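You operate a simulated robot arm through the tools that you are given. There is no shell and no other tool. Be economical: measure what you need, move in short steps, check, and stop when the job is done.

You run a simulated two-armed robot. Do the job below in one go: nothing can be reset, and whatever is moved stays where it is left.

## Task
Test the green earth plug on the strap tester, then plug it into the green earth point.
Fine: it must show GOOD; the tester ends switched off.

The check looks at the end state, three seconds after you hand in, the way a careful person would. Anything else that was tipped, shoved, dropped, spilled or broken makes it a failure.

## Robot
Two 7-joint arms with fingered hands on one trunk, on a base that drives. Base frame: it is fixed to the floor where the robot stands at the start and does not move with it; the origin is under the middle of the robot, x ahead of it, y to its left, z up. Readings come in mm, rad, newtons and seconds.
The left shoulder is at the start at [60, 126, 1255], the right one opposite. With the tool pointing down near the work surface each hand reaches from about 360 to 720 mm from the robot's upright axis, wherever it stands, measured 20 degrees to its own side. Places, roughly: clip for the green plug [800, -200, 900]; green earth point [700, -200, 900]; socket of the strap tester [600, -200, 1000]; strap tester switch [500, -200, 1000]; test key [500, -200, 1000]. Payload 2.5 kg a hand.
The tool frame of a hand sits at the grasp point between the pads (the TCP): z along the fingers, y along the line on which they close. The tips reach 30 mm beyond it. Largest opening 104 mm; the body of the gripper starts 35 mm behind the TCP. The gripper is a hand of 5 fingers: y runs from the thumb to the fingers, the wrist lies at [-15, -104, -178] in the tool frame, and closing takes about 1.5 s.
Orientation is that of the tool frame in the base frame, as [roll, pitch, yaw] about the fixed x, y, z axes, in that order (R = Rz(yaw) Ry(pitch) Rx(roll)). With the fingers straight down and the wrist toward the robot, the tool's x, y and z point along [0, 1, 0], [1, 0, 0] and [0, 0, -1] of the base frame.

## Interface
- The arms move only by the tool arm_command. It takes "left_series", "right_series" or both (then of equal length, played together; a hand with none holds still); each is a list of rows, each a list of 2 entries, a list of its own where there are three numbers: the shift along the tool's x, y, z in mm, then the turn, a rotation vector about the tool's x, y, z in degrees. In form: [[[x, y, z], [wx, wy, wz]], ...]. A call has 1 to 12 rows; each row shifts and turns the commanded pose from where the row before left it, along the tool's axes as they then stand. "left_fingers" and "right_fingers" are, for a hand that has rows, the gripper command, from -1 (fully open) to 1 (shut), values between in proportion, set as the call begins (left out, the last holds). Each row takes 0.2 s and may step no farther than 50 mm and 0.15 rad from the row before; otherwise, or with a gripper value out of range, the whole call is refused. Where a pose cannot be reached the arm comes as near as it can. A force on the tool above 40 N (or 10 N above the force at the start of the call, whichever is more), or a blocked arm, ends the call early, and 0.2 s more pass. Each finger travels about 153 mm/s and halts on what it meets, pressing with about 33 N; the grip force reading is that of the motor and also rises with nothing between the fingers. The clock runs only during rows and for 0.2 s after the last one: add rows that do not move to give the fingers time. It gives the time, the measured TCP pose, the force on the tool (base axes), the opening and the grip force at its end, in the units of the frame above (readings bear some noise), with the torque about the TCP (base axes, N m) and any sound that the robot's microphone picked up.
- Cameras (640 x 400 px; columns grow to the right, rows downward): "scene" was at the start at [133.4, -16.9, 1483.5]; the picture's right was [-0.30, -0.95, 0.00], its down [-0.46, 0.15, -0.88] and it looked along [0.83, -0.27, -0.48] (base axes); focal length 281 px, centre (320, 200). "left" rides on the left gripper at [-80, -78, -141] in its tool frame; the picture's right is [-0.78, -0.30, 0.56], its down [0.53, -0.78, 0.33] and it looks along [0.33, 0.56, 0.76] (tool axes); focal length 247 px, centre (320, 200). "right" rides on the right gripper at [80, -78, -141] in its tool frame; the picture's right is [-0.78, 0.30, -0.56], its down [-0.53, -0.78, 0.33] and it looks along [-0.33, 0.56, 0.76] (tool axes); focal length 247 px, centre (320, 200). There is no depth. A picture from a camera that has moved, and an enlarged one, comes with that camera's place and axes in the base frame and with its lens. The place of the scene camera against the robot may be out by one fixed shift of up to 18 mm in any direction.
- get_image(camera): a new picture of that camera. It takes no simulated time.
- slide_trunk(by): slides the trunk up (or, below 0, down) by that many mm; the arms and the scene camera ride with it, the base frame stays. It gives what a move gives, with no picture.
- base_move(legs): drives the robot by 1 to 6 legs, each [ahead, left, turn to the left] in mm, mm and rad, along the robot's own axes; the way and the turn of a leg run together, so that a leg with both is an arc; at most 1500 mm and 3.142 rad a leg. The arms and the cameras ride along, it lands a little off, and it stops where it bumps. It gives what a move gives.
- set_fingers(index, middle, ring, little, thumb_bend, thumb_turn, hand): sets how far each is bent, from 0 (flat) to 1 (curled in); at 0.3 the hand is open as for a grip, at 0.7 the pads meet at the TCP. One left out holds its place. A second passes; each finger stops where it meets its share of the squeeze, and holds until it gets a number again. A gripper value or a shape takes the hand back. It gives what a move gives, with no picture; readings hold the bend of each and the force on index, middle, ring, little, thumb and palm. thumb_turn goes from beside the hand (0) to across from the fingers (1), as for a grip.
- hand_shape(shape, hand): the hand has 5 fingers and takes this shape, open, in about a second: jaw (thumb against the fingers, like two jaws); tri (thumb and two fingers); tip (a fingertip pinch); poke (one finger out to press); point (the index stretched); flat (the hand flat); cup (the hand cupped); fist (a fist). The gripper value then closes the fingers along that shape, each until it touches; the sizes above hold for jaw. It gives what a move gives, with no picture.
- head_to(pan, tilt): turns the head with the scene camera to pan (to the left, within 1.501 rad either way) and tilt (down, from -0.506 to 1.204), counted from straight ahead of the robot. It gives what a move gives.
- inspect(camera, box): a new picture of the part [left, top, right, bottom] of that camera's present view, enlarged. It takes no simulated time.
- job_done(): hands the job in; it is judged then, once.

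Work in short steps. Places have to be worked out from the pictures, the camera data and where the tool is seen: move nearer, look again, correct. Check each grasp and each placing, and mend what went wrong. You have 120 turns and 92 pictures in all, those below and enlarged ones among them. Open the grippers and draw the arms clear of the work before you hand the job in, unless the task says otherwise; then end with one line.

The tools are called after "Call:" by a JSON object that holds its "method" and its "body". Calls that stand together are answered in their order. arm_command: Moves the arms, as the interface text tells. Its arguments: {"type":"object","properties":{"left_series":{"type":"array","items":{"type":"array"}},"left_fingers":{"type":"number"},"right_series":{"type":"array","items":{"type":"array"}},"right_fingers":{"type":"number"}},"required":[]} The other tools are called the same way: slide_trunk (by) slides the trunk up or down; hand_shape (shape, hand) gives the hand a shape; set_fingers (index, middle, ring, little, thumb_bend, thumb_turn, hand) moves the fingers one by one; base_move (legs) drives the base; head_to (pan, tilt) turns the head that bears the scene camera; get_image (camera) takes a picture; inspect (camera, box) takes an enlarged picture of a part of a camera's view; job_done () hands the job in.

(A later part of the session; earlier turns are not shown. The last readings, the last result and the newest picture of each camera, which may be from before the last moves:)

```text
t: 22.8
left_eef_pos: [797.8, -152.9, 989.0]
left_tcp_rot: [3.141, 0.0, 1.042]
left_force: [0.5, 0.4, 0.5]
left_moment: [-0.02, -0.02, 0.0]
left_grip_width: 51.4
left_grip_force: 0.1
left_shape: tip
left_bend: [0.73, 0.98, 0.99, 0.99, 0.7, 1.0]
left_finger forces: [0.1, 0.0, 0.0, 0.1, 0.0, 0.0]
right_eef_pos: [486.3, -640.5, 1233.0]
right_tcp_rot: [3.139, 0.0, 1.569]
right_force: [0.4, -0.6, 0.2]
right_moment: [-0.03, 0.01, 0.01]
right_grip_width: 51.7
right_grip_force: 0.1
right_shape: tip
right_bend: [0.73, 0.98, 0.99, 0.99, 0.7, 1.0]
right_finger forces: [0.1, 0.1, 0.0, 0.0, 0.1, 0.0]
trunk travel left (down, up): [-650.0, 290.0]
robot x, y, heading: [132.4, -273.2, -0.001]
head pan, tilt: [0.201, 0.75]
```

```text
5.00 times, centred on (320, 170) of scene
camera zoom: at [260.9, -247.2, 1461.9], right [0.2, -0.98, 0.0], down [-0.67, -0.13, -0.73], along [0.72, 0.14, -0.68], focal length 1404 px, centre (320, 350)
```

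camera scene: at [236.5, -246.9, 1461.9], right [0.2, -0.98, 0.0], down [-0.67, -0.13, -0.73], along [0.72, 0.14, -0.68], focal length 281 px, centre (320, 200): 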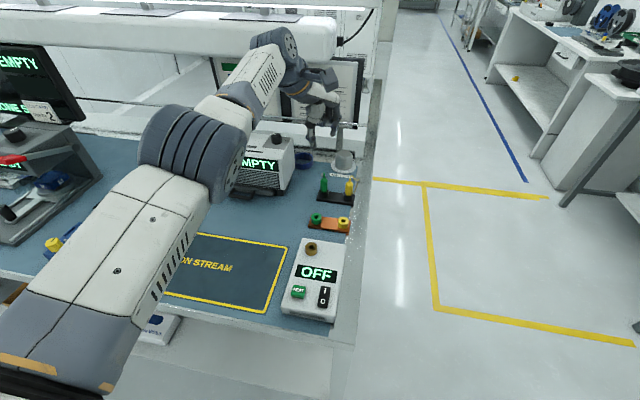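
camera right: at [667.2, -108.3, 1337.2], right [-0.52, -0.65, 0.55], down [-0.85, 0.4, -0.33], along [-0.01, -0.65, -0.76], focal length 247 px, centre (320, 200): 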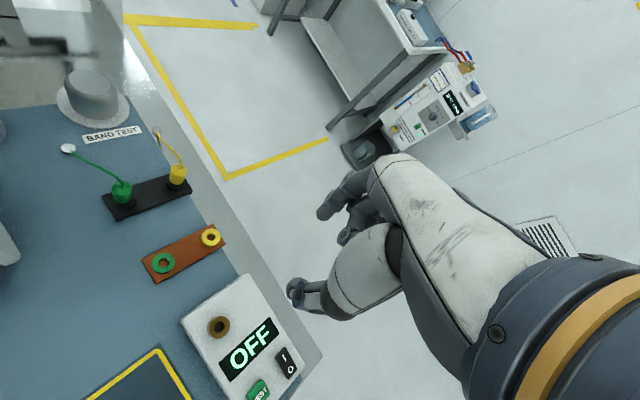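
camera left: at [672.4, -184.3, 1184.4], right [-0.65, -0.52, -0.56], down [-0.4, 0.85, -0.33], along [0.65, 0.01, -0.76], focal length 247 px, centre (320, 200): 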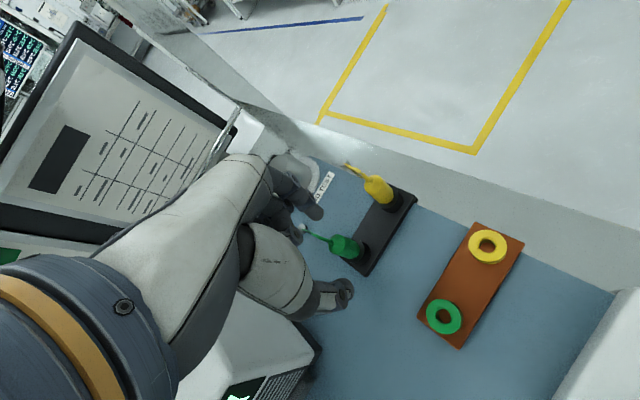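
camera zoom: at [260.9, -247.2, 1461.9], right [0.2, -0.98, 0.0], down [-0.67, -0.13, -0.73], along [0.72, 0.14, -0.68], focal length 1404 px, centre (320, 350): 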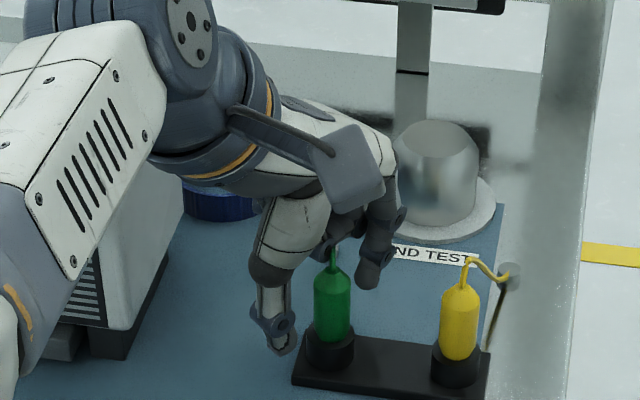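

Estimates put the plug within about 5 mm of the pinch line now. I make a small correction and close again, watching the opening.

Call:
{"method": "arm_command", "body": {"left_series": [[[-2.5, -1, 0], [0, 0, 0]], [[0, 0, 0], [0, 0, 0]], [[0, 0, 0], [0, 0, 0]], [[0, 0, 0], [0, 0, 0]], [[0, 0, 0], [0, 0, 0]], [[0, 0, 0], [0, 0, 0]]], "left_fingers": 1}}

Call:
{"method": "inspect", "body": {"camera": "left", "box": [260, 180, 400, 320]}}

Call:
{"method": "inspect", "body": {"camera": "scene", "box": [280, 130, 360, 210]}}

```text
t: 24.2
left_eef_pos: [797.0, -153.7, 988.0]
left_tcp_rot: [3.141, 0.0, 1.042]
left_force: [1.7, 0.3, -0.1]
left_moment: [-0.06, -0.09, -0.02]
left_grip_width: 13.7
left_grip_force: 33.2
left_shape: tip
left_bend: [0.72, 1.0, 1.0, 1.0, 0.75, 1.0]
left_finger forces: [30.1, 0.0, 0.0, 0.0, 28.4, 0.1]
right_eef_pos: [486.4, -641.5, 1231.5]
right_tcp_rot: [3.139, -0.003, 1.569]
right_force: [-0.6, -1.1, 0.0]
right_moment: [0.0, -0.02, 0.0]
right_grip_width: 51.9
right_grip_force: 0.0
right_shape: tip
right_bend: [0.73, 0.98, 0.99, 0.99, 0.7, 1.0]
right_finger forces: [0.0, 0.0, 0.0, 0.1, 0.0, 0.0]
trunk travel left (down, up): [-650.0, 290.0]
robot x, y, heading: [134.5, -273.8, -0.003]
head pan, tilt: [0.201, 0.75]
```

```text
2.86 times, centred on (330, 250) of left
camera zoom: at [687.3, -184.2, 1128.3], right [-0.65, -0.52, -0.56], down [-0.4, 0.85, -0.33], along [0.65, 0.01, -0.76], focal length 706 px, centre (291, 57)
```

zoom: 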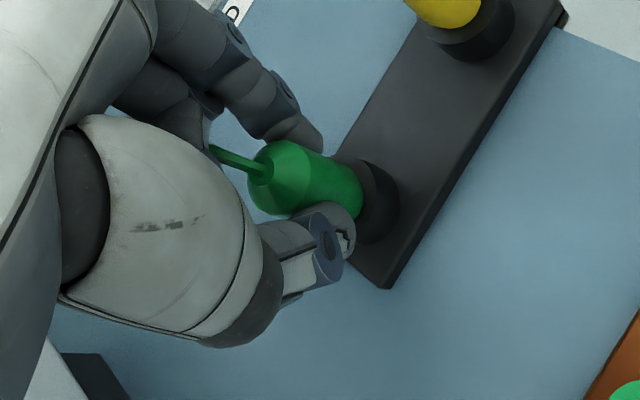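

```text
5.00 times, centred on (320, 170) of scene
camera zoom: at [261.1, -247.4, 1461.9], right [0.2, -0.98, 0.0], down [-0.67, -0.13, -0.73], along [0.72, 0.14, -0.68], focal length 1404 px, centre (320, 350)
```

zoom: 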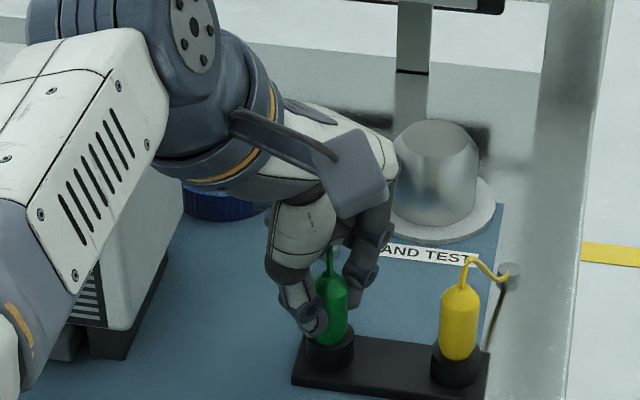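

The plug is held at 13.7 mm with about 30 N, but it looks off-centre toward the camera side (tool −x). I reopen, shift −3 mm, and regrip.

Call:
{"method": "arm_command", "body": {"left_series": [[[0, 0, 0], [0, 0, 0]], [[0, 0, 0], [0, 0, 0]], [[-3, 0, 0], [0, 0, 0]], [[0, 0, 0], [0, 0, 0]]], "left_fingers": 0.2}}

Call:
{"method": "arm_command", "body": {"left_series": [[[0, 0, 0], [0, 0, 0]], [[0, 0, 0], [0, 0, 0]], [[0, 0, 0], [0, 0, 0]], [[0, 0, 0], [0, 0, 0]], [[0, 0, 0], [0, 0, 0]]], "left_fingers": 1}}

Call:
{"method": "inspect", "body": {"camera": "left", "box": [260, 180, 400, 320]}}

```text
t: 25.2
left_eef_pos: [795.6, -156.8, 988.3]
left_tcp_rot: [3.141, -0.001, 1.046]
left_force: [-0.7, -0.6, -0.1]
left_moment: [-0.01, -0.01, 0.0]
left_grip_width: 41.5
left_grip_force: 0.1
left_shape: tip
left_bend: [0.73, 0.98, 0.99, 0.99, 0.73, 1.0]
left_finger forces: [0.0, 0.0, 0.1, 0.0, 0.1, 0.0]
right_eef_pos: [485.6, -640.7, 1230.8]
right_tcp_rot: [3.14, -0.002, 1.571]
right_force: [-0.1, -0.4, -0.2]
right_moment: [-0.03, 0.0, -0.03]
right_grip_width: 52.0
right_grip_force: 0.1
right_shape: tip
right_bend: [0.73, 0.98, 0.99, 0.99, 0.7, 1.0]
right_finger forces: [0.1, 0.0, 0.0, 0.1, 0.0, 0.0]
trunk travel left (down, up): [-650.0, 290.0]
robot x, y, heading: [131.5, -271.1, -0.003]
head pan, tilt: [0.201, 0.75]
```

```text
t: 26.4
left_eef_pos: [794.6, -155.9, 988.3]
left_tcp_rot: [3.141, 0.0, 1.043]
left_force: [-1.3, -1.3, 0.2]
left_moment: [-0.01, 0.03, 0.02]
left_grip_width: 9.3
left_grip_force: 33.1
left_shape: tip
left_bend: [0.72, 1.0, 1.0, 1.0, 0.77, 1.0]
left_finger forces: [0.0, 0.1, 0.0, 0.0, 0.1, 0.1]
right_eef_pos: [485.3, -642.3, 1232.0]
right_tcp_rot: [3.14, -0.002, 1.57]
right_force: [0.1, -0.2, -0.8]
right_moment: [0.0, 0.01, -0.01]
right_grip_width: 52.1
right_grip_force: 0.1
right_shape: tip
right_bend: [0.73, 0.98, 0.99, 0.99, 0.7, 1.0]
right_finger forces: [0.0, 0.1, 0.0, 0.1, 0.1, 0.0]
trunk travel left (down, up): [-650.0, 290.0]
robot x, y, heading: [132.9, -272.8, -0.004]
head pan, tilt: [0.201, 0.75]
```

```text
2.86 times, centred on (330, 250) of left
camera zoom: at [686.1, -186.8, 1128.6], right [-0.65, -0.52, -0.56], down [-0.4, 0.85, -0.33], along [0.65, 0.01, -0.76], focal length 706 px, centre (291, 57)
```

zoom: 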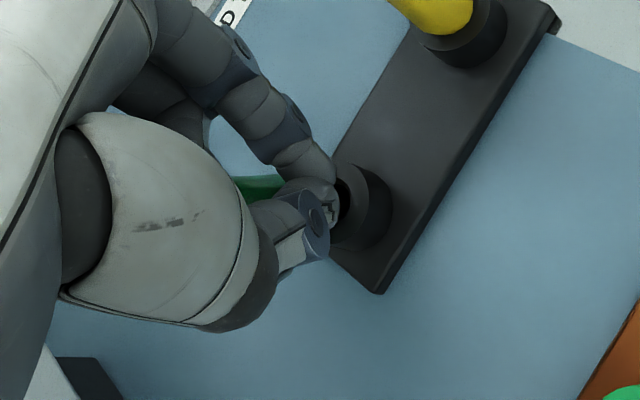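

It slipped off to the +x side, so the true centre lies the other way. I open, shift +6, and regrip.

Call:
{"method": "arm_command", "body": {"left_series": [[[0, 0, 0], [0, 0, 0]], [[0, 0, 0], [0, 0, 0]], [[6, 0, 0], [0, 0, 0]], [[0, 0, 0], [0, 0, 0]]], "left_fingers": 0.2}}

Call:
{"method": "arm_command", "body": {"left_series": [[[0, 0, 0], [0, 0, 0]], [[0, 0, 0], [0, 0, 0]], [[0, 0, 0], [0, 0, 0]], [[0, 0, 0], [0, 0, 0]], [[0, 0, 0], [0, 0, 0]]], "left_fingers": 1}}

Call:
{"method": "inspect", "body": {"camera": "left", "box": [260, 180, 400, 320]}}

```text
t: 27.4
left_eef_pos: [796.9, -150.5, 989.1]
left_tcp_rot: [3.14, 0.001, 1.045]
left_force: [0.2, -0.5, 0.6]
left_moment: [-0.01, -0.02, -0.03]
left_grip_width: 41.5
left_grip_force: 0.1
left_shape: tip
left_bend: [0.73, 0.98, 0.99, 0.99, 0.73, 1.0]
left_finger forces: [0.0, 0.0, 0.0, 0.0, 0.1, 0.1]
right_eef_pos: [485.0, -641.6, 1232.3]
right_tcp_rot: [3.14, -0.002, 1.571]
right_force: [-1.3, -0.2, 0.4]
right_moment: [-0.05, -0.02, 0.02]
right_grip_width: 51.7
right_grip_force: 0.0
right_shape: tip
right_bend: [0.73, 0.98, 0.99, 0.99, 0.7, 1.0]
right_finger forces: [0.0, 0.0, 0.0, 0.0, 0.0, 0.0]
trunk travel left (down, up): [-650.0, 290.0]
robot x, y, heading: [134.3, -273.4, -0.006]
head pan, tilt: [0.201, 0.75]
```

```text
t: 28.6
left_eef_pos: [797.9, -153.5, 990.4]
left_tcp_rot: [3.137, -0.001, 1.043]
left_force: [1.4, -10.4, 4.8]
left_moment: [-0.32, -0.09, -0.07]
left_grip_width: 7.8
left_grip_force: 33.1
left_shape: tip
left_bend: [0.71, 1.0, 1.0, 1.0, 0.77, 1.0]
left_finger forces: [0.0, 0.1, 0.0, 0.0, 0.0, 0.1]
right_eef_pos: [485.3, -642.4, 1231.8]
right_tcp_rot: [3.141, -0.002, 1.569]
right_force: [0.0, 0.0, 0.2]
right_moment: [0.03, 0.01, 0.02]
right_grip_width: 52.1
right_grip_force: 0.1
right_shape: tip
right_bend: [0.73, 0.98, 0.99, 0.99, 0.7, 1.0]
right_finger forces: [0.0, 0.0, 0.0, 0.0, 0.1, 0.1]
trunk travel left (down, up): [-650.0, 290.0]
robot x, y, heading: [133.2, -275.4, -0.001]
head pan, tilt: [0.201, 0.75]
```

```text
2.86 times, centred on (330, 250) of left
camera zoom: at [688.8, -183.4, 1130.2], right [-0.65, -0.52, -0.56], down [-0.4, 0.85, -0.33], along [0.65, 0.01, -0.76], focal length 706 px, centre (291, 57)
```

zoom: 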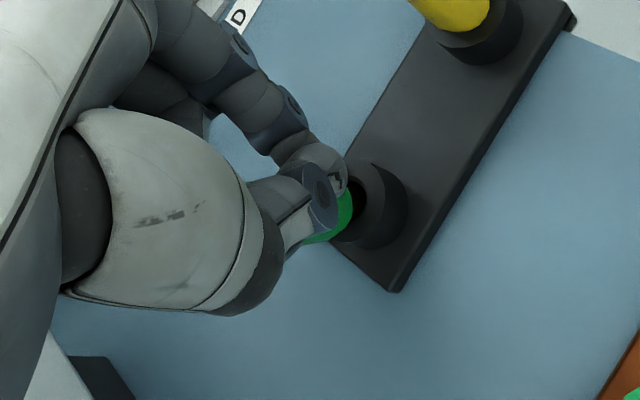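

That looks different, with a sideways force of about 10 N. I look from the scene camera before doing anything else.

Call:
{"method": "inspect", "body": {"camera": "scene", "box": [280, 130, 360, 210]}}

Call:
{"method": "get_image", "body": {"camera": "left"}}

```text
5.00 times, centred on (320, 170) of scene
camera zoom: at [260.6, -248.9, 1462.0], right [0.2, -0.98, 0.0], down [-0.67, -0.13, -0.73], along [0.72, 0.14, -0.68], focal length 1404 px, centre (320, 350)
```

zoom: 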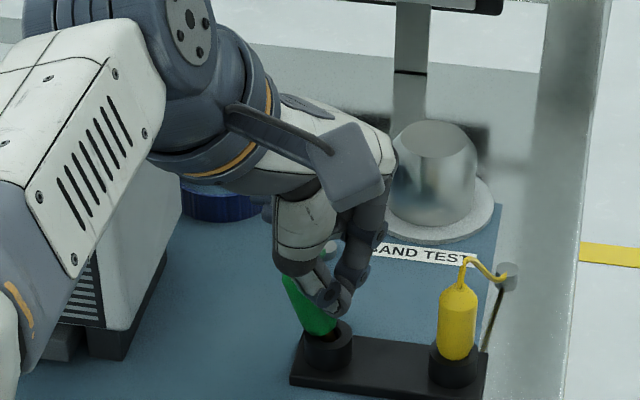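

```text
55 pictures are left
camera left: at [688.8, -183.4, 1130.2], right [-0.65, -0.52, -0.56], down [-0.4, 0.85, -0.33], along [0.65, 0.01, -0.76], focal length 247 px, centre (320, 200)
```

left: 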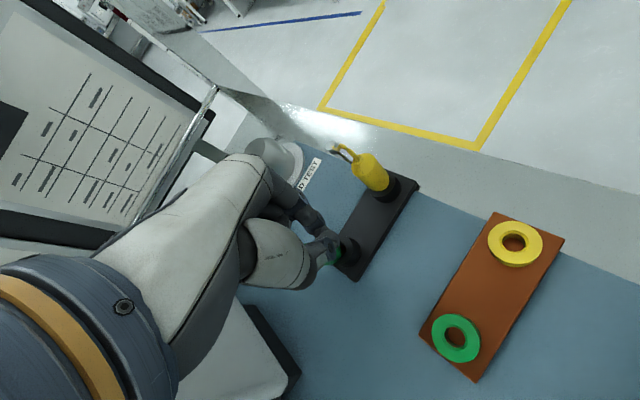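

The green plug has been pushed over and leans left in its clip, with the fingers beside it on the tool −x side. I back the closed fingers away from it along −x, then look.

Call:
{"method": "arm_command", "body": {"left_series": [[[-5, 0, 0], [0, 0, 0]], [[-5, 0, 0], [0, 0, 0]], [[-5, 0, 0], [0, 0, 0]], [[0, 0, 0], [0, 0, 0]]]}}

Call:
{"method": "inspect", "body": {"camera": "scene", "box": [280, 130, 360, 210]}}

Call:
{"method": "inspect", "body": {"camera": "left", "box": [260, 180, 400, 320]}}

```text
t: 29.6
left_eef_pos: [790.9, -163.7, 986.9]
left_tcp_rot: [-3.14, 0.0, 1.046]
left_force: [-0.1, -1.1, -0.6]
left_moment: [0.0, 0.0, 0.0]
left_grip_width: 7.8
left_grip_force: 32.4
left_shape: tip
left_bend: [0.71, 1.0, 1.0, 1.0, 0.77, 1.0]
left_finger forces: [0.0, 0.0, 0.1, 0.0, 0.0, 0.0]
right_eef_pos: [485.3, -642.1, 1232.7]
right_tcp_rot: [3.141, 0.001, 1.571]
right_force: [-0.7, -0.5, -0.3]
right_moment: [-0.02, 0.02, 0.01]
right_grip_width: 51.6
right_grip_force: 0.1
right_shape: tip
right_bend: [0.73, 0.98, 0.99, 0.99, 0.7, 1.0]
right_finger forces: [0.0, 0.0, 0.0, 0.1, 0.1, 0.0]
trunk travel left (down, up): [-650.0, 290.0]
robot x, y, heading: [131.0, -273.7, -0.005]
head pan, tilt: [0.201, 0.75]
```

```text
5.00 times, centred on (320, 170) of scene
camera zoom: at [260.9, -247.2, 1461.9], right [0.2, -0.98, 0.0], down [-0.67, -0.13, -0.73], along [0.72, 0.14, -0.68], focal length 1404 px, centre (320, 350)
```

zoom: 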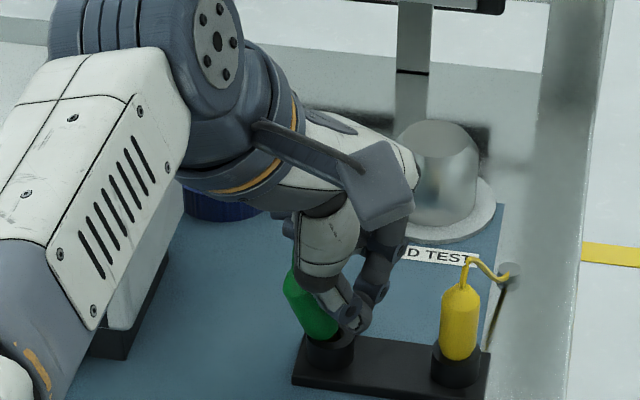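

```text
2.86 times, centred on (330, 250) of left
camera zoom: at [681.7, -194.7, 1128.2], right [-0.65, -0.52, -0.56], down [-0.4, 0.85, -0.33], along [0.65, 0.01, -0.76], focal length 706 px, centre (291, 57)
```

zoom: 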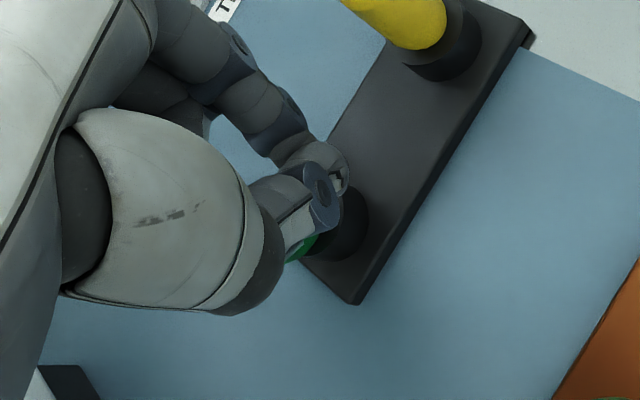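

The plug stays leaning left but is still in the cup. I raise the hand 55 mm clear of it, open the fingers, and look.

Call:
{"method": "arm_command", "body": {"left_series": [[[-4, 0, 0], [0, 0, 0]], [[0, 0, -30], [0, 0, 0]], [[0, 0, -40], [0, 0, 0]], [[0, 0, -30], [0, 0, 0]], [[0, 0, 0], [0, 0, 0]]]}}

Call:
{"method": "inspect", "body": {"camera": "scene", "box": [280, 130, 360, 210]}}

Call:
{"method": "inspect", "body": {"camera": "left", "box": [280, 170, 440, 330]}}

```text
t: 30.8
left_eef_pos: [788.9, -167.0, 1086.9]
left_tcp_rot: [3.141, 0.0, 1.045]
left_force: [-0.2, 0.1, 0.8]
left_moment: [-0.04, 0.05, 0.0]
left_grip_width: 7.9
left_grip_force: 32.7
left_shape: tip
left_bend: [0.71, 1.0, 1.0, 1.0, 0.77, 1.0]
left_finger forces: [0.1, 0.0, 0.1, 0.0, 0.0, 0.1]
right_eef_pos: [484.8, -640.4, 1233.7]
right_tcp_rot: [3.139, -0.002, 1.57]
right_force: [0.0, -0.1, 0.5]
right_moment: [-0.01, 0.02, -0.02]
right_grip_width: 51.7
right_grip_force: 0.1
right_shape: tip
right_bend: [0.73, 0.98, 0.99, 0.99, 0.7, 1.0]
right_finger forces: [0.0, 0.1, 0.1, 0.0, 0.0, 0.1]
trunk travel left (down, up): [-650.0, 290.0]
robot x, y, heading: [131.3, -274.4, -0.001]
head pan, tilt: [0.201, 0.75]
```

```text
5.00 times, centred on (320, 170) of scene
camera zoom: at [261.0, -247.3, 1461.9], right [0.2, -0.98, 0.0], down [-0.67, -0.13, -0.73], along [0.72, 0.14, -0.68], focal length 1404 px, centre (320, 350)
```

zoom: 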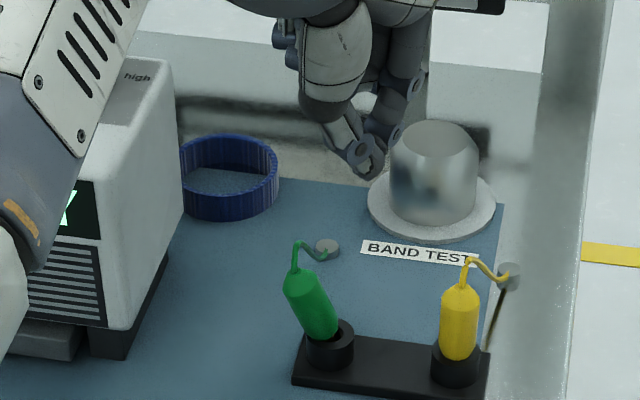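

```text
2.50 times, centred on (360, 250) of left
camera zoom: at [679.6, -198.2, 1227.4], right [-0.65, -0.52, -0.56], down [-0.4, 0.85, -0.33], along [0.65, 0.01, -0.76], focal length 617 px, centre (220, 75)
```

zoom: 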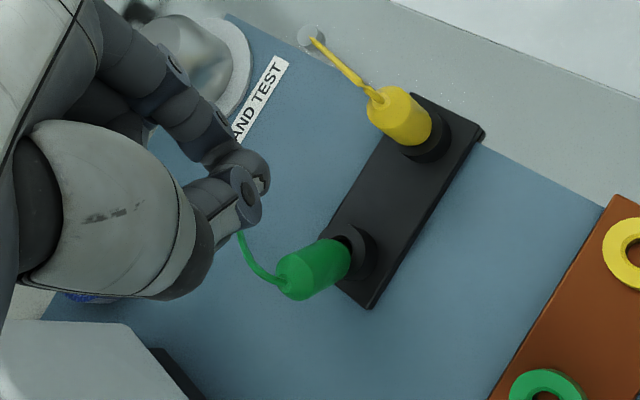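

The plug leans about 20° toward +y but is still seated in the cup. A single-finger pinch is unstable, and it sits about 6 mm off the TCP line. I try the three-finger shape and check where it closes.

Call:
{"method": "hand_shape", "body": {"shape": "tri", "hand": "left"}}

Call:
{"method": "arm_command", "body": {"left_series": [[[0, 0, -5], [0, 0, 0]], [[0, 0, 0], [0, 0, 0]], [[0, 0, 0], [0, 0, 0]], [[0, 0, 0], [0, 0, 0]], [[0, 0, 0], [0, 0, 0]], [[0, 0, 0], [0, 0, 0]], [[0, 0, 0], [0, 0, 0]]], "left_fingers": 0.5}}

Call:
{"method": "inspect", "body": {"camera": "left", "box": [260, 160, 400, 300]}}

Call:
{"method": "inspect", "body": {"camera": "scene", "box": [280, 90, 380, 190]}}

```text
t: 31.7
left_eef_pos: [787.4, -167.2, 1086.4]
left_tcp_rot: [-3.14, 0.0, 1.043]
left_force: [0.0, 0.6, -0.2]
left_moment: [-0.01, -0.02, 0.0]
left_grip_width: 103.5
left_grip_force: 0.0
left_shape: tri
left_bend: [0.3, 0.3, 0.99, 0.99, 0.3, 0.98]
left_finger forces: [0.0, 0.0, 0.0, 0.0, 0.1, 0.0]
right_eef_pos: [484.7, -640.6, 1232.3]
right_tcp_rot: [3.14, -0.001, 1.568]
right_force: [-0.4, -0.6, 0.5]
right_moment: [-0.03, 0.03, 0.0]
right_grip_width: 51.7
right_grip_force: 0.2
right_shape: tip
right_bend: [0.73, 0.98, 0.99, 0.99, 0.7, 1.0]
right_finger forces: [0.0, 0.1, 0.1, 0.0, 0.0, 0.1]
trunk travel left (down, up): [-650.0, 290.0]
robot x, y, heading: [132.8, -276.8, -0.001]
head pan, tilt: [0.201, 0.75]
```

```text
t: 33.3
left_eef_pos: [789.4, -168.1, 1092.0]
left_tcp_rot: [-3.14, 0.001, 1.045]
left_force: [0.1, -0.5, -0.9]
left_moment: [0.02, 0.0, 0.01]
left_grip_width: 26.3
left_grip_force: 0.1
left_shape: tri
left_bend: [0.74, 0.56, 0.99, 0.99, 0.74, 1.0]
left_finger forces: [0.0, 0.0, 0.0, 0.1, 0.1, 0.1]
right_eef_pos: [485.5, -641.6, 1232.6]
right_tcp_rot: [3.138, -0.001, 1.57]
right_force: [0.2, 0.1, 0.4]
right_moment: [0.04, -0.02, -0.01]
right_grip_width: 51.8
right_grip_force: 0.0
right_shape: tip
right_bend: [0.73, 0.98, 0.99, 0.99, 0.7, 1.0]
right_finger forces: [0.0, 0.1, 0.0, 0.0, 0.0, 0.0]
trunk travel left (down, up): [-650.0, 290.0]
robot x, y, heading: [132.4, -273.2, -0.001]
head pan, tilt: [0.201, 0.75]
```

```text
2.86 times, centred on (330, 230) of left
camera zoom: at [679.6, -197.6, 1232.6], right [-0.65, -0.52, -0.56], down [-0.4, 0.85, -0.33], along [0.65, 0.01, -0.76], focal length 706 px, centre (291, 114)
```

zoom: 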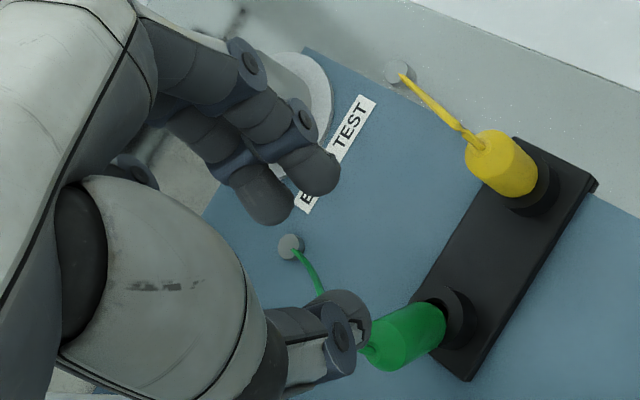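

```text
4.00 times, centred on (330, 140) of scene
camera zoom: at [260.9, -247.3, 1461.9], right [0.2, -0.98, 0.0], down [-0.67, -0.13, -0.73], along [0.72, 0.14, -0.68], focal length 1123 px, centre (280, 440)
```

zoom: 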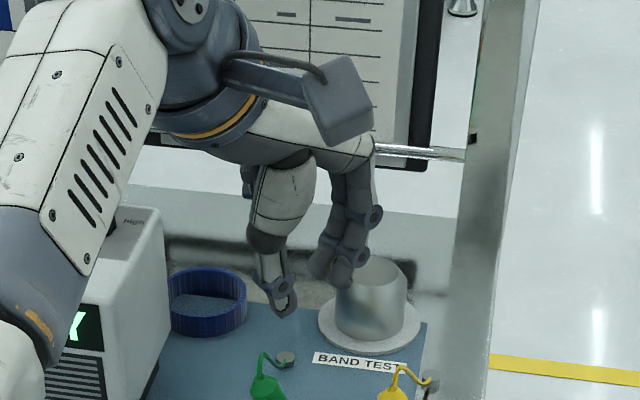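

The tri shape gives two adjacent fingers against the thumb, centred close to the TCP. I tilt the hand about 20° to match the plug's lean, with its foot near (791,-156,960), and line up above it along its axis.

Call:
{"method": "arm_command", "body": {"left_series": [[[0, 0, 0], [-3.33, -5.77, 0]], [[0, 0, 0], [-3.33, -5.77, 0]], [[0, 0, 0], [-3.34, -5.77, 0]], [[27, -13, 0], [0, 0, 0]], [[27, -13, 9], [0, 0, 0]], [[0, 0, 0], [0, 0, 0]]], "left_fingers": 0}}

Call:
{"method": "inspect", "body": {"camera": "left", "box": [240, 160, 440, 360]}}

Call:
{"method": "inspect", "body": {"camera": "scene", "box": [250, 100, 370, 220]}}

```text
t: 34.7
left_eef_pos: [790.6, -115.2, 1065.1]
left_tcp_rot: [2.961, 0.299, 1.016]
left_force: [-0.5, 0.3, 0.7]
left_moment: [0.0, -0.03, -0.03]
left_grip_width: 51.5
left_grip_force: 0.0
left_shape: tri
left_bend: [0.74, 0.45, 0.99, 0.99, 0.7, 1.0]
left_finger forces: [0.0, 0.1, 0.0, 0.0, 0.0, 0.1]
right_eef_pos: [485.8, -640.6, 1233.8]
right_tcp_rot: [3.141, -0.002, 1.569]
right_force: [-0.9, 0.0, 0.3]
right_moment: [0.02, 0.0, 0.03]
right_grip_width: 51.8
right_grip_force: 0.0
right_shape: tip
right_bend: [0.73, 0.98, 0.99, 0.99, 0.7, 1.0]
right_finger forces: [0.0, 0.1, 0.0, 0.0, 0.0, 0.1]
trunk travel left (down, up): [-650.0, 290.0]
robot x, y, heading: [134.4, -277.7, -0.003]
head pan, tilt: [0.201, 0.75]
```

```text
2.00 times, centred on (340, 260) of left
camera zoom: at [683.2, -95.2, 1206.6], right [-0.65, -0.68, -0.34], down [-0.4, 0.69, -0.6], along [0.65, -0.25, -0.72], focal length 494 px, centre (280, 80)
```

zoom: 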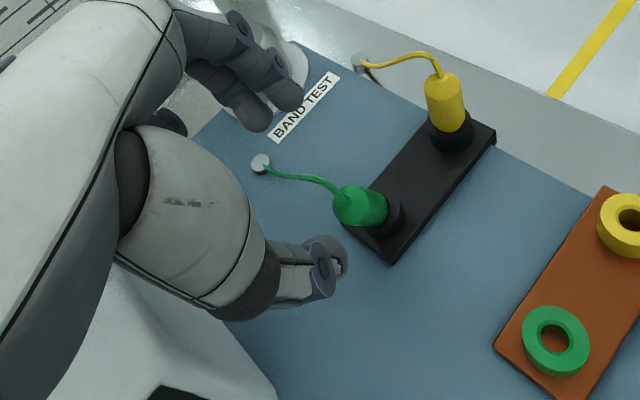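

```text
3.33 times, centred on (310, 160) of scene
camera zoom: at [260.8, -247.5, 1461.9], right [0.2, -0.98, 0.0], down [-0.67, -0.13, -0.73], along [0.72, 0.14, -0.68], focal length 936 px, centre (353, 333)
```

zoom: 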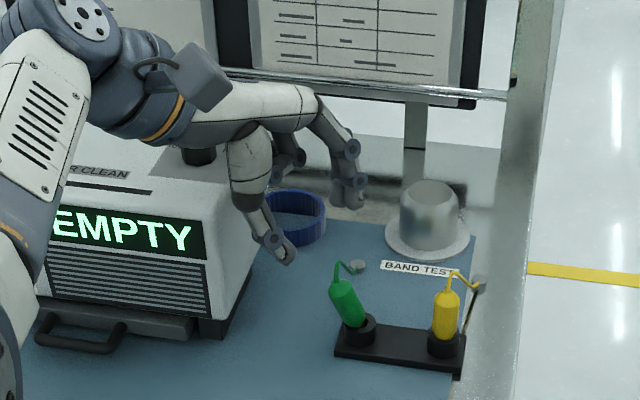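

Two views taken together put the handle lower than I assumed: foot ≈ (792,-154,948), top ≈ (794,-136,987), leaning about 24°. I correct the alignment and stop with the tips just above the plug.

Call:
{"method": "arm_command", "body": {"left_series": [[[0, 0, 0], [-2, -3.5, 0]], [[14, -1.5, 28], [0, 0, 0]], [[0, 0, 0], [0, 0, 0]]]}}

Call:
{"method": "inspect", "body": {"camera": "left", "box": [240, 160, 440, 360]}}

```text
t: 35.5
left_eef_pos: [789.8, -118.1, 1035.0]
left_tcp_rot: [2.92, 0.36, 1.004]
left_force: [0.8, 0.2, -0.8]
left_moment: [-0.02, 0.0, 0.01]
left_grip_width: 51.6
left_grip_force: 0.1
left_shape: tri
left_bend: [0.74, 0.45, 0.99, 0.99, 0.7, 1.0]
left_finger forces: [0.1, 0.1, 0.0, 0.0, 0.1, 0.0]
left hand out of reach, approached as far as the arm can: row 2
right_eef_pos: [484.8, -641.7, 1233.1]
right_tcp_rot: [3.14, -0.001, 1.568]
right_force: [0.0, 0.3, 0.0]
right_moment: [0.04, -0.02, 0.01]
right_grip_width: 51.8
right_grip_force: 0.0
right_shape: tip
right_bend: [0.73, 0.98, 0.99, 0.99, 0.7, 1.0]
right_finger forces: [0.0, 0.0, 0.0, 0.0, 0.0, 0.1]
trunk travel left (down, up): [-650.0, 290.0]
robot x, y, heading: [131.4, -272.2, 0.001]
head pan, tilt: [0.201, 0.75]
```

```text
2.00 times, centred on (340, 260) of left
camera zoom: at [680.0, -88.3, 1174.9], right [-0.65, -0.7, -0.3], down [-0.4, 0.64, -0.65], along [0.65, -0.3, -0.7], focal length 494 px, centre (280, 80)
```

zoom: 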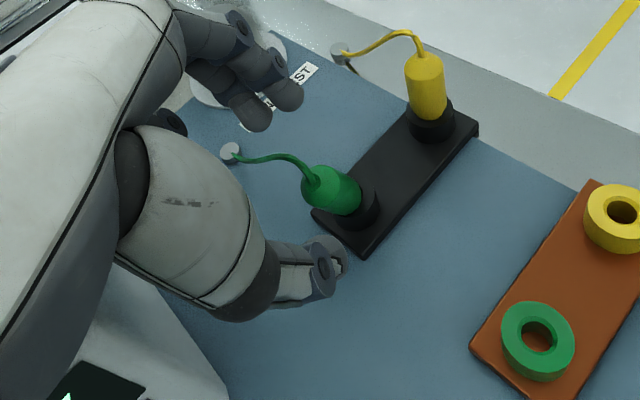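

I'm about 6 mm short of reach again. The plug estimate holds, so I drive 20 mm more ahead and read the pose.

Call:
{"method": "base_move", "body": {"legs": [[20, 0, 0]]}}

Call:
{"method": "arm_command", "body": {"left_series": [[[-4.6, -13.5, 0], [0, 0, 0]], [[0, 0, 0], [0, 0, 0]]]}}

Call:
{"method": "inspect", "body": {"camera": "left", "box": [240, 160, 440, 360]}}

```text
t: 36.3
left_eef_pos: [809.9, -119.0, 1032.7]
left_tcp_rot: [2.922, 0.36, 1.002]
left_force: [0.4, 0.3, -0.3]
left_moment: [-0.05, 0.01, 0.0]
left_grip_width: 51.5
left_grip_force: 0.0
left_shape: tri
left_bend: [0.74, 0.45, 0.99, 0.99, 0.7, 1.0]
left_finger forces: [0.0, 0.0, 0.0, 0.0, 0.0, 0.0]
right_eef_pos: [506.6, -640.7, 1231.3]
right_tcp_rot: [3.14, -0.003, 1.569]
right_force: [0.1, -0.1, -0.8]
right_moment: [0.04, -0.01, 0.0]
right_grip_width: 51.9
right_grip_force: 0.1
right_shape: tip
right_bend: [0.73, 0.98, 0.99, 0.99, 0.7, 1.0]
right_finger forces: [0.0, 0.0, 0.0, 0.0, 0.1, 0.0]
trunk travel left (down, up): [-650.0, 290.0]
robot x, y, heading: [152.1, -276.9, -0.006]
head pan, tilt: [0.201, 0.75]
```

```text
t: 36.9
left_eef_pos: [794.7, -115.7, 1032.8]
left_tcp_rot: [2.923, 0.36, 1.005]
left_force: [1.0, -0.3, -0.3]
left_moment: [0.01, 0.04, 0.03]
left_grip_width: 51.7
left_grip_force: 0.1
left_shape: tri
left_bend: [0.74, 0.45, 0.99, 0.99, 0.7, 1.0]
left_finger forces: [0.0, 0.0, 0.0, 0.0, 0.0, 0.0]
right_eef_pos: [505.2, -641.3, 1232.7]
right_tcp_rot: [3.14, 0.0, 1.569]
right_force: [0.7, -0.8, 0.0]
right_moment: [0.01, -0.02, -0.04]
right_grip_width: 51.8
right_grip_force: 0.0
right_shape: tip
right_bend: [0.73, 0.98, 0.99, 0.99, 0.7, 1.0]
right_finger forces: [0.0, 0.0, 0.0, 0.0, 0.0, 0.0]
trunk travel left (down, up): [-650.0, 290.0]
robot x, y, heading: [149.3, -272.0, -0.003]
head pan, tilt: [0.201, 0.75]
```

```text
2.00 times, centred on (340, 260) of left
camera zoom: at [685.5, -85.9, 1173.4], right [-0.65, -0.7, -0.29], down [-0.4, 0.64, -0.65], along [0.65, -0.3, -0.7], focal length 494 px, centre (280, 80)
```

zoom: 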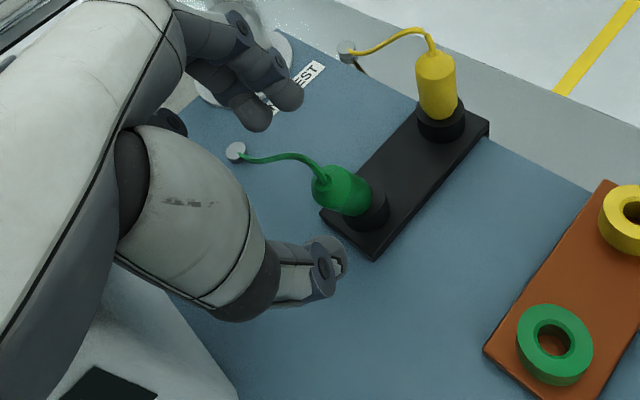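

The predicted tool line passes right through the plug's top and foot in the picture. I descend 57 mm along the tool axis with the fingers open.

Call:
{"method": "arm_command", "body": {"left_series": [[[0, 0, 15], [0, 0, 0]], [[0, 0, 15], [0, 0, 0]], [[0, 0, 15], [0, 0, 0]], [[0, 0, 12], [0, 0, 0]], [[0, 0, 0], [0, 0, 0]]]}}

Call:
{"method": "inspect", "body": {"camera": "left", "box": [250, 170, 410, 330]}}

Call:
{"method": "inspect", "body": {"camera": "scene", "box": [260, 110, 360, 210]}}

```text
t: 38.0
left_eef_pos: [797.2, -139.7, 998.7]
left_tcp_rot: [2.889, 0.342, 0.992]
left_force: [-15.8, -3.5, 16.3]
left_moment: [1.8, -0.39, 1.33]
left_grip_width: 51.7
left_grip_force: 0.1
left_shape: tri
left_bend: [0.74, 0.45, 0.99, 0.99, 0.69, 1.0]
left_finger forces: [0.0, 0.1, 0.1, 0.0, 0.1, 7.7]
right_eef_pos: [501.8, -641.9, 1233.4]
right_tcp_rot: [3.134, -0.001, 1.569]
right_force: [0.5, 0.4, -0.1]
right_moment: [0.01, 0.0, 0.03]
right_grip_width: 51.9
right_grip_force: 0.1
right_shape: tip
right_bend: [0.73, 0.98, 0.99, 0.99, 0.7, 1.0]
right_finger forces: [0.1, 0.1, 0.1, 0.0, 0.1, 0.1]
trunk travel left (down, up): [-650.0, 290.0]
robot x, y, heading: [151.6, -275.1, 0.001]
head pan, tilt: [0.201, 0.75]
stopped in row 5 (left hand): the force on the tool passed its limit at 43 N (the readings are from after the stop); the commanded pose is now the measured one
```

```text
2.50 times, centred on (330, 250) of left
camera zoom: at [684.5, -110.1, 1134.4], right [-0.64, -0.7, -0.32], down [-0.38, 0.64, -0.66], along [0.67, -0.3, -0.68], focal length 617 px, centre (295, 75)
```

zoom: 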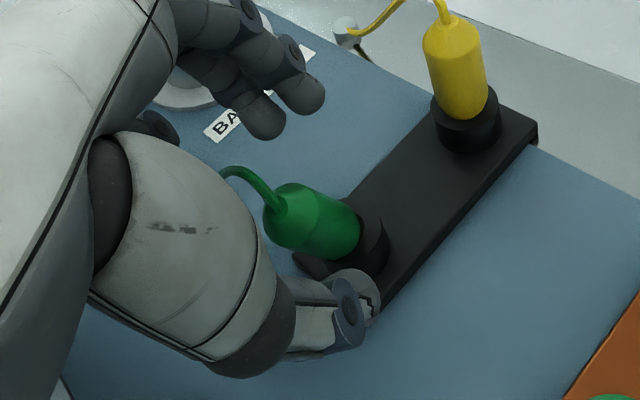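

```text
4.00 times, centred on (310, 160) of scene
camera zoom: at [276.1, -248.7, 1462.1], right [0.2, -0.98, 0.0], down [-0.67, -0.13, -0.73], along [0.72, 0.14, -0.68], focal length 1123 px, centre (360, 360)
```

zoom: 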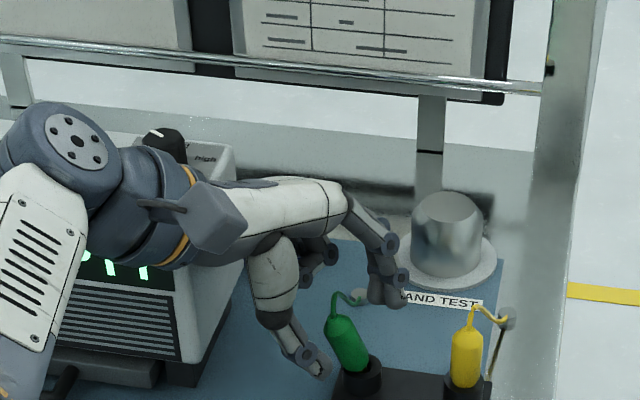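

The wrist touched the ionizer, because the hand leans toward it. I back straight off along the tool axis and check.

Call:
{"method": "arm_command", "body": {"left_series": [[[0, 0, -15], [0, 0, 0]], [[0, 0, -25], [0, 0, 0]], [[0, 0, -30], [0, 0, 0]], [[0, 0, 0], [0, 0, 0]]]}}

Call:
{"method": "get_image", "body": {"camera": "scene"}}

```text
t: 39.0
left_eef_pos: [797.4, -107.5, 1054.4]
left_tcp_rot: [2.902, 0.347, 0.998]
left_force: [-0.2, 0.6, -0.8]
left_moment: [0.02, 0.01, -0.01]
left_grip_width: 51.6
left_grip_force: 0.1
left_shape: tri
left_bend: [0.74, 0.45, 0.99, 0.99, 0.69, 1.0]
left_finger forces: [0.0, 0.1, 0.0, 0.1, 0.1, 0.1]
right_eef_pos: [504.9, -641.8, 1232.8]
right_tcp_rot: [3.141, 0.0, 1.571]
right_force: [-0.6, -0.1, 0.1]
right_moment: [0.04, -0.01, 0.02]
right_grip_width: 51.9
right_grip_force: 0.1
right_shape: tip
right_bend: [0.73, 0.98, 0.99, 0.99, 0.7, 1.0]
right_finger forces: [0.0, 0.0, 0.0, 0.1, 0.0, 0.1]
trunk travel left (down, up): [-650.0, 290.0]
robot x, y, heading: [153.7, -274.0, -0.002]
head pan, tilt: [0.201, 0.75]
```

```text
42 pictures are left
camera scene: at [280.8, -247.3, 1461.9], right [0.2, -0.98, 0.0], down [-0.67, -0.13, -0.73], along [0.72, 0.14, -0.68], focal length 281 px, centre (320, 200)
```

scene: 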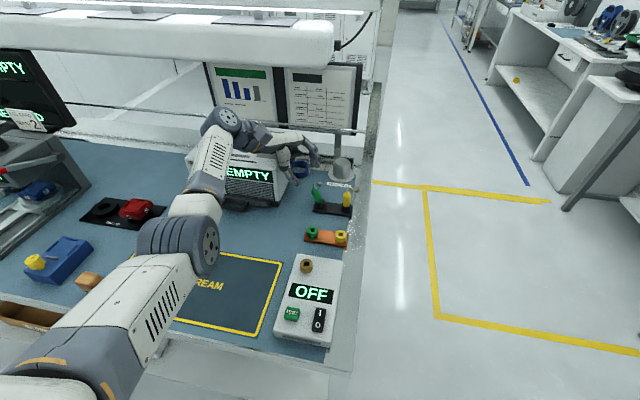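

I switch plan: upright hand with the wrist straight behind (yaw 0), which stays clear of the ionizer. I raise it, shift right, and level the hand.

Call:
{"method": "arm_command", "body": {"left_series": [[[-24.6, 14.8, -9.1], [0, 0, 0]], [[-24.6, 14.8, -9.1], [0, 0, 0]], [[0, 0, 0], [1.504, 4.614, -5.994]], [[0, 0, 0], [1.504, 4.614, -5.994]], [[0, 0, 0], [1.504, 4.614, -5.994]], [[0, 0, 0], [1.504, 4.614, -5.994]], [[0, 0, 0], [1.504, 4.614, -5.994]], [[0, 0, 0], [0, 0, 0]]], "left_fingers": 1}}

Call:
{"method": "inspect", "body": {"camera": "left", "box": [250, 130, 490, 370]}}

Call:
{"method": "inspect", "body": {"camera": "scene", "box": [180, 90, 380, 250]}}

```text
t: 40.8
left_eef_pos: [798.0, -155.1, 1095.6]
left_tcp_rot: [3.14, 0.002, 1.573]
left_force: [0.7, 0.7, 0.2]
left_moment: [0.03, -0.01, 0.03]
left_grip_width: 0.0
left_grip_force: 32.6
left_shape: tri
left_bend: [0.7, 0.7, 1.0, 1.0, 0.45, 1.0]
left_finger forces: [0.1, 0.0, 0.0, 0.0, 0.0, 0.1]
right_eef_pos: [506.1, -641.6, 1232.1]
right_tcp_rot: [3.139, -0.001, 1.57]
right_force: [0.1, -0.1, -0.1]
right_moment: [-0.05, -0.01, 0.03]
right_grip_width: 52.0
right_grip_force: 0.1
right_shape: tip
right_bend: [0.73, 0.98, 0.99, 0.99, 0.7, 1.0]
right_finger forces: [0.0, 0.0, 0.1, 0.0, 0.0, 0.0]
trunk travel left (down, up): [-650.0, 290.0]
robot x, y, heading: [154.7, -276.3, 0.002]
head pan, tilt: [0.201, 0.75]
```

```text
1.67 times, centred on (370, 250) of left
camera zoom: at [718.4, -235.2, 1236.1], right [-0.29, -0.78, -0.56], down [-0.78, 0.53, -0.33], along [0.56, 0.33, -0.76], focal length 412 px, centre (237, 117)
```

zoom: 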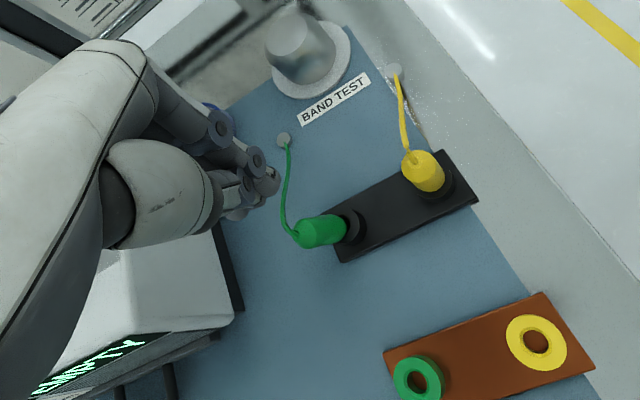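

```text
2.50 times, centred on (280, 170) of scene
camera zoom: at [280.7, -247.2, 1461.9], right [0.2, -0.98, 0.0], down [-0.67, -0.13, -0.73], along [0.72, 0.14, -0.68], focal length 702 px, centre (420, 275)
```

zoom: 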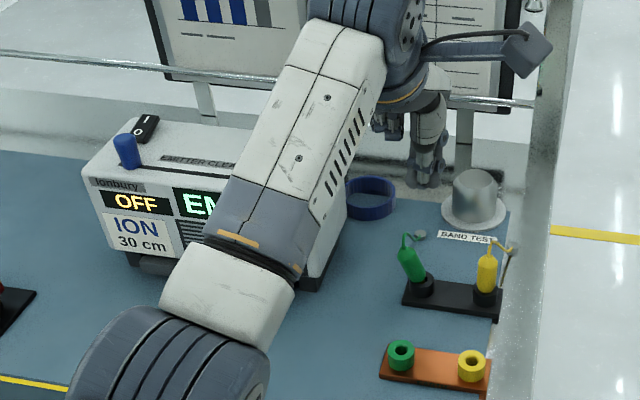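

The ionizer still reads at its original place. The closed tri pinch looks clean, so I open it, tilt the hand 14° toward the plug's lean, and come to 50 mm above the grip point.

Call:
{"method": "arm_command", "body": {"left_series": [[[0, 0, 0], [0, -7, 0]], [[0, 0, 0], [0, -7, 0]], [[19, -2.5, 29], [0, 0, 0]], [[19, -2.5, 29], [0, 0, 0]], [[0, 0, 0], [0, 0, 0]], [[0, 0, 0], [0, 0, 0]]], "left_fingers": 0}}

Call:
{"method": "inspect", "body": {"camera": "left", "box": [260, 160, 440, 340]}}

Call:
{"method": "inspect", "body": {"camera": "scene", "box": [260, 120, 360, 220]}}

```text
t: 42.2
left_eef_pos: [793.8, -132.1, 1027.5]
left_tcp_rot: [3.141, 0.247, 1.571]
left_force: [-0.4, 0.1, 0.2]
left_moment: [0.01, -0.04, 0.01]
left_grip_width: 51.6
left_grip_force: 0.0
left_shape: tri
left_bend: [0.74, 0.45, 0.99, 0.99, 0.7, 1.0]
left_finger forces: [0.0, 0.0, 0.0, 0.0, 0.1, 0.0]
right_eef_pos: [505.6, -640.5, 1232.7]
right_tcp_rot: [3.141, 0.0, 1.569]
right_force: [0.5, -0.1, -1.0]
right_moment: [0.02, -0.01, 0.02]
right_grip_width: 51.9
right_grip_force: 0.1
right_shape: tip
right_bend: [0.73, 0.98, 0.99, 0.99, 0.7, 1.0]
right_finger forces: [0.0, 0.0, 0.0, 0.1, 0.1, 0.0]
trunk travel left (down, up): [-650.0, 290.0]
robot x, y, heading: [152.5, -274.2, -0.0]
head pan, tilt: [0.201, 0.75]
```

```text
2.22 times, centred on (350, 250) of left
camera zoom: at [714.2, -175.8, 1184.4], right [-0.29, -0.89, -0.35], down [-0.78, 0.44, -0.45], along [0.56, 0.14, -0.82], focal length 549 px, centre (253, 89)
```

zoom: 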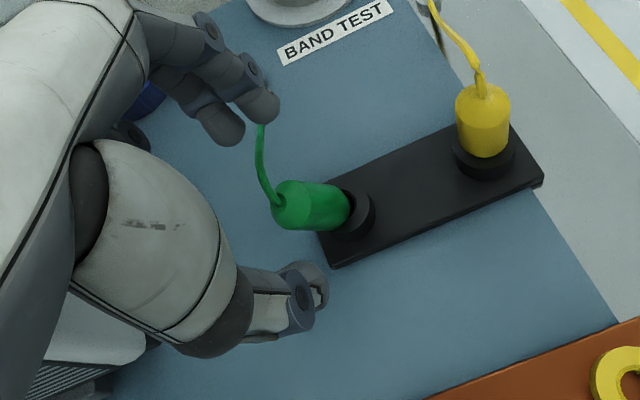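

```text
4.00 times, centred on (310, 170) of scene
camera zoom: at [280.7, -247.4, 1461.9], right [0.2, -0.98, 0.0], down [-0.67, -0.13, -0.73], along [0.72, 0.14, -0.68], focal length 1123 px, centre (360, 320)
```

zoom: 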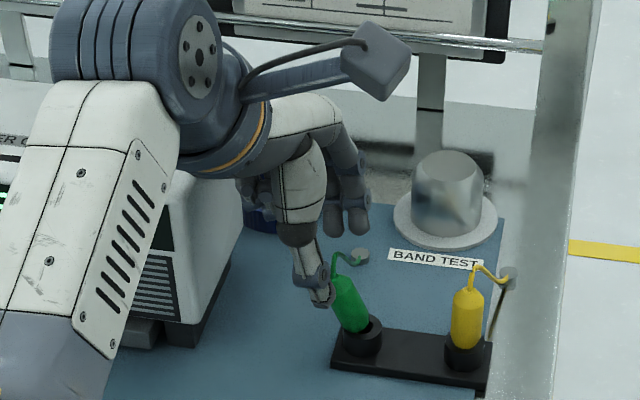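

The tool line passes through the plug's middle. I descend 47 mm along the tool axis, watching the force.

Call:
{"method": "arm_command", "body": {"left_series": [[[0, 0, 12], [0, 0, 0]], [[0, 0, 12], [0, 0, 0]], [[0, 0, 12], [0, 0, 0]], [[0, 0, 11], [0, 0, 0]], [[0, 0, 0], [0, 0, 0]]]}}

Call:
{"method": "inspect", "body": {"camera": "left", "box": [260, 160, 440, 340]}}

```text
t: 43.4
left_eef_pos: [794.2, -142.4, 983.2]
left_tcp_rot: [3.139, 0.246, 1.57]
left_force: [-0.3, -0.8, 0.5]
left_moment: [-0.02, 0.02, -0.02]
left_grip_width: 51.7
left_grip_force: 0.0
left_shape: tri
left_bend: [0.74, 0.45, 0.99, 0.99, 0.7, 1.0]
left_finger forces: [0.0, 0.0, 0.0, 0.0, 0.0, 0.1]
right_eef_pos: [504.2, -640.2, 1232.6]
right_tcp_rot: [3.141, -0.002, 1.569]
right_force: [-0.3, -0.9, 0.0]
right_moment: [0.0, 0.03, -0.02]
right_grip_width: 52.0
right_grip_force: 0.1
right_shape: tip
right_bend: [0.73, 0.98, 0.99, 0.99, 0.7, 1.0]
right_finger forces: [0.0, 0.1, 0.0, 0.0, 0.0, 0.1]
trunk travel left (down, up): [-650.0, 290.0]
robot x, y, heading: [151.3, -273.0, -0.004]
head pan, tilt: [0.201, 0.75]
```

```text
2.22 times, centred on (350, 250) of left
camera zoom: at [714.4, -187.1, 1139.4], right [-0.3, -0.89, -0.35], down [-0.78, 0.44, -0.45], along [0.56, 0.14, -0.82], focal length 549 px, centre (253, 89)
```

zoom: 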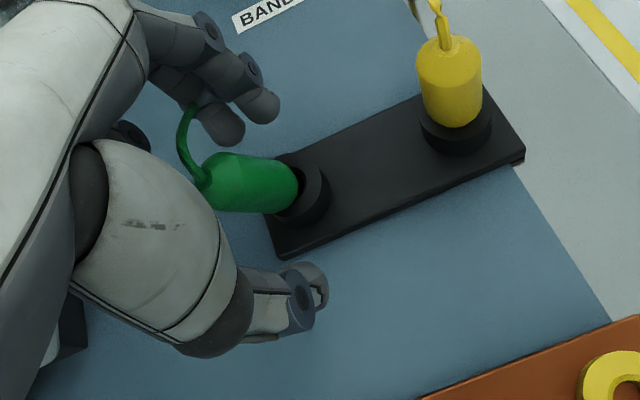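

The plug lies centred between the two fingers and the thumb. I close.

Call:
{"method": "arm_command", "body": {"left_series": [[[0, 0, 0], [0, 0, 0]], [[0, 0, 0], [0, 0, 0]], [[0, 0, 0], [0, 0, 0]], [[0, 0, 0], [0, 0, 0]], [[0, 0, 0], [0, 0, 0]], [[0, 0, 0], [0, 0, 0]]], "left_fingers": 1}}

Call:
{"method": "inspect", "body": {"camera": "left", "box": [260, 160, 440, 340]}}

```text
t: 44.8
left_eef_pos: [793.5, -144.0, 984.9]
left_tcp_rot: [3.14, 0.245, 1.571]
left_force: [-1.3, -3.6, 1.3]
left_moment: [-0.1, 0.05, -0.05]
left_grip_width: 9.6
left_grip_force: 33.4
left_shape: tri
left_bend: [0.73, 0.55, 1.0, 1.0, 0.73, 1.0]
left_finger forces: [0.1, 21.0, 0.0, 0.0, 28.8, 0.1]
right_eef_pos: [504.5, -642.0, 1232.2]
right_tcp_rot: [3.14, -0.001, 1.568]
right_force: [-0.3, 0.2, 0.0]
right_moment: [-0.02, 0.03, 0.01]
right_grip_width: 51.9
right_grip_force: 0.0
right_shape: tip
right_bend: [0.73, 0.98, 0.99, 0.99, 0.7, 1.0]
right_finger forces: [0.0, 0.1, 0.0, 0.1, 0.0, 0.0]
trunk travel left (down, up): [-650.0, 290.0]
robot x, y, heading: [153.7, -271.6, 0.005]
head pan, tilt: [0.201, 0.75]
```

```text
2.22 times, centred on (350, 250) of left
camera zoom: at [714.2, -187.7, 1139.9], right [-0.3, -0.89, -0.35], down [-0.78, 0.44, -0.45], along [0.56, 0.14, -0.82], focal length 549 px, centre (253, 89)
```

zoom: 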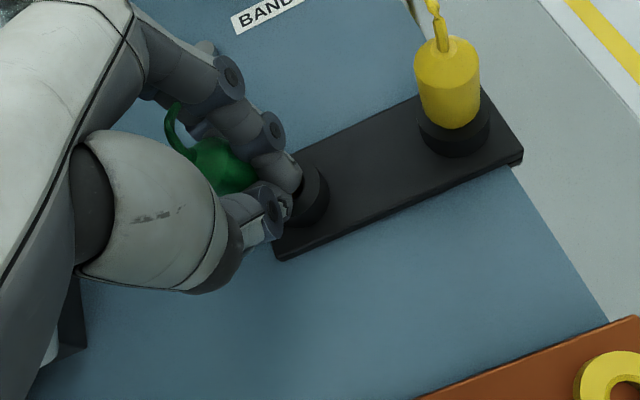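

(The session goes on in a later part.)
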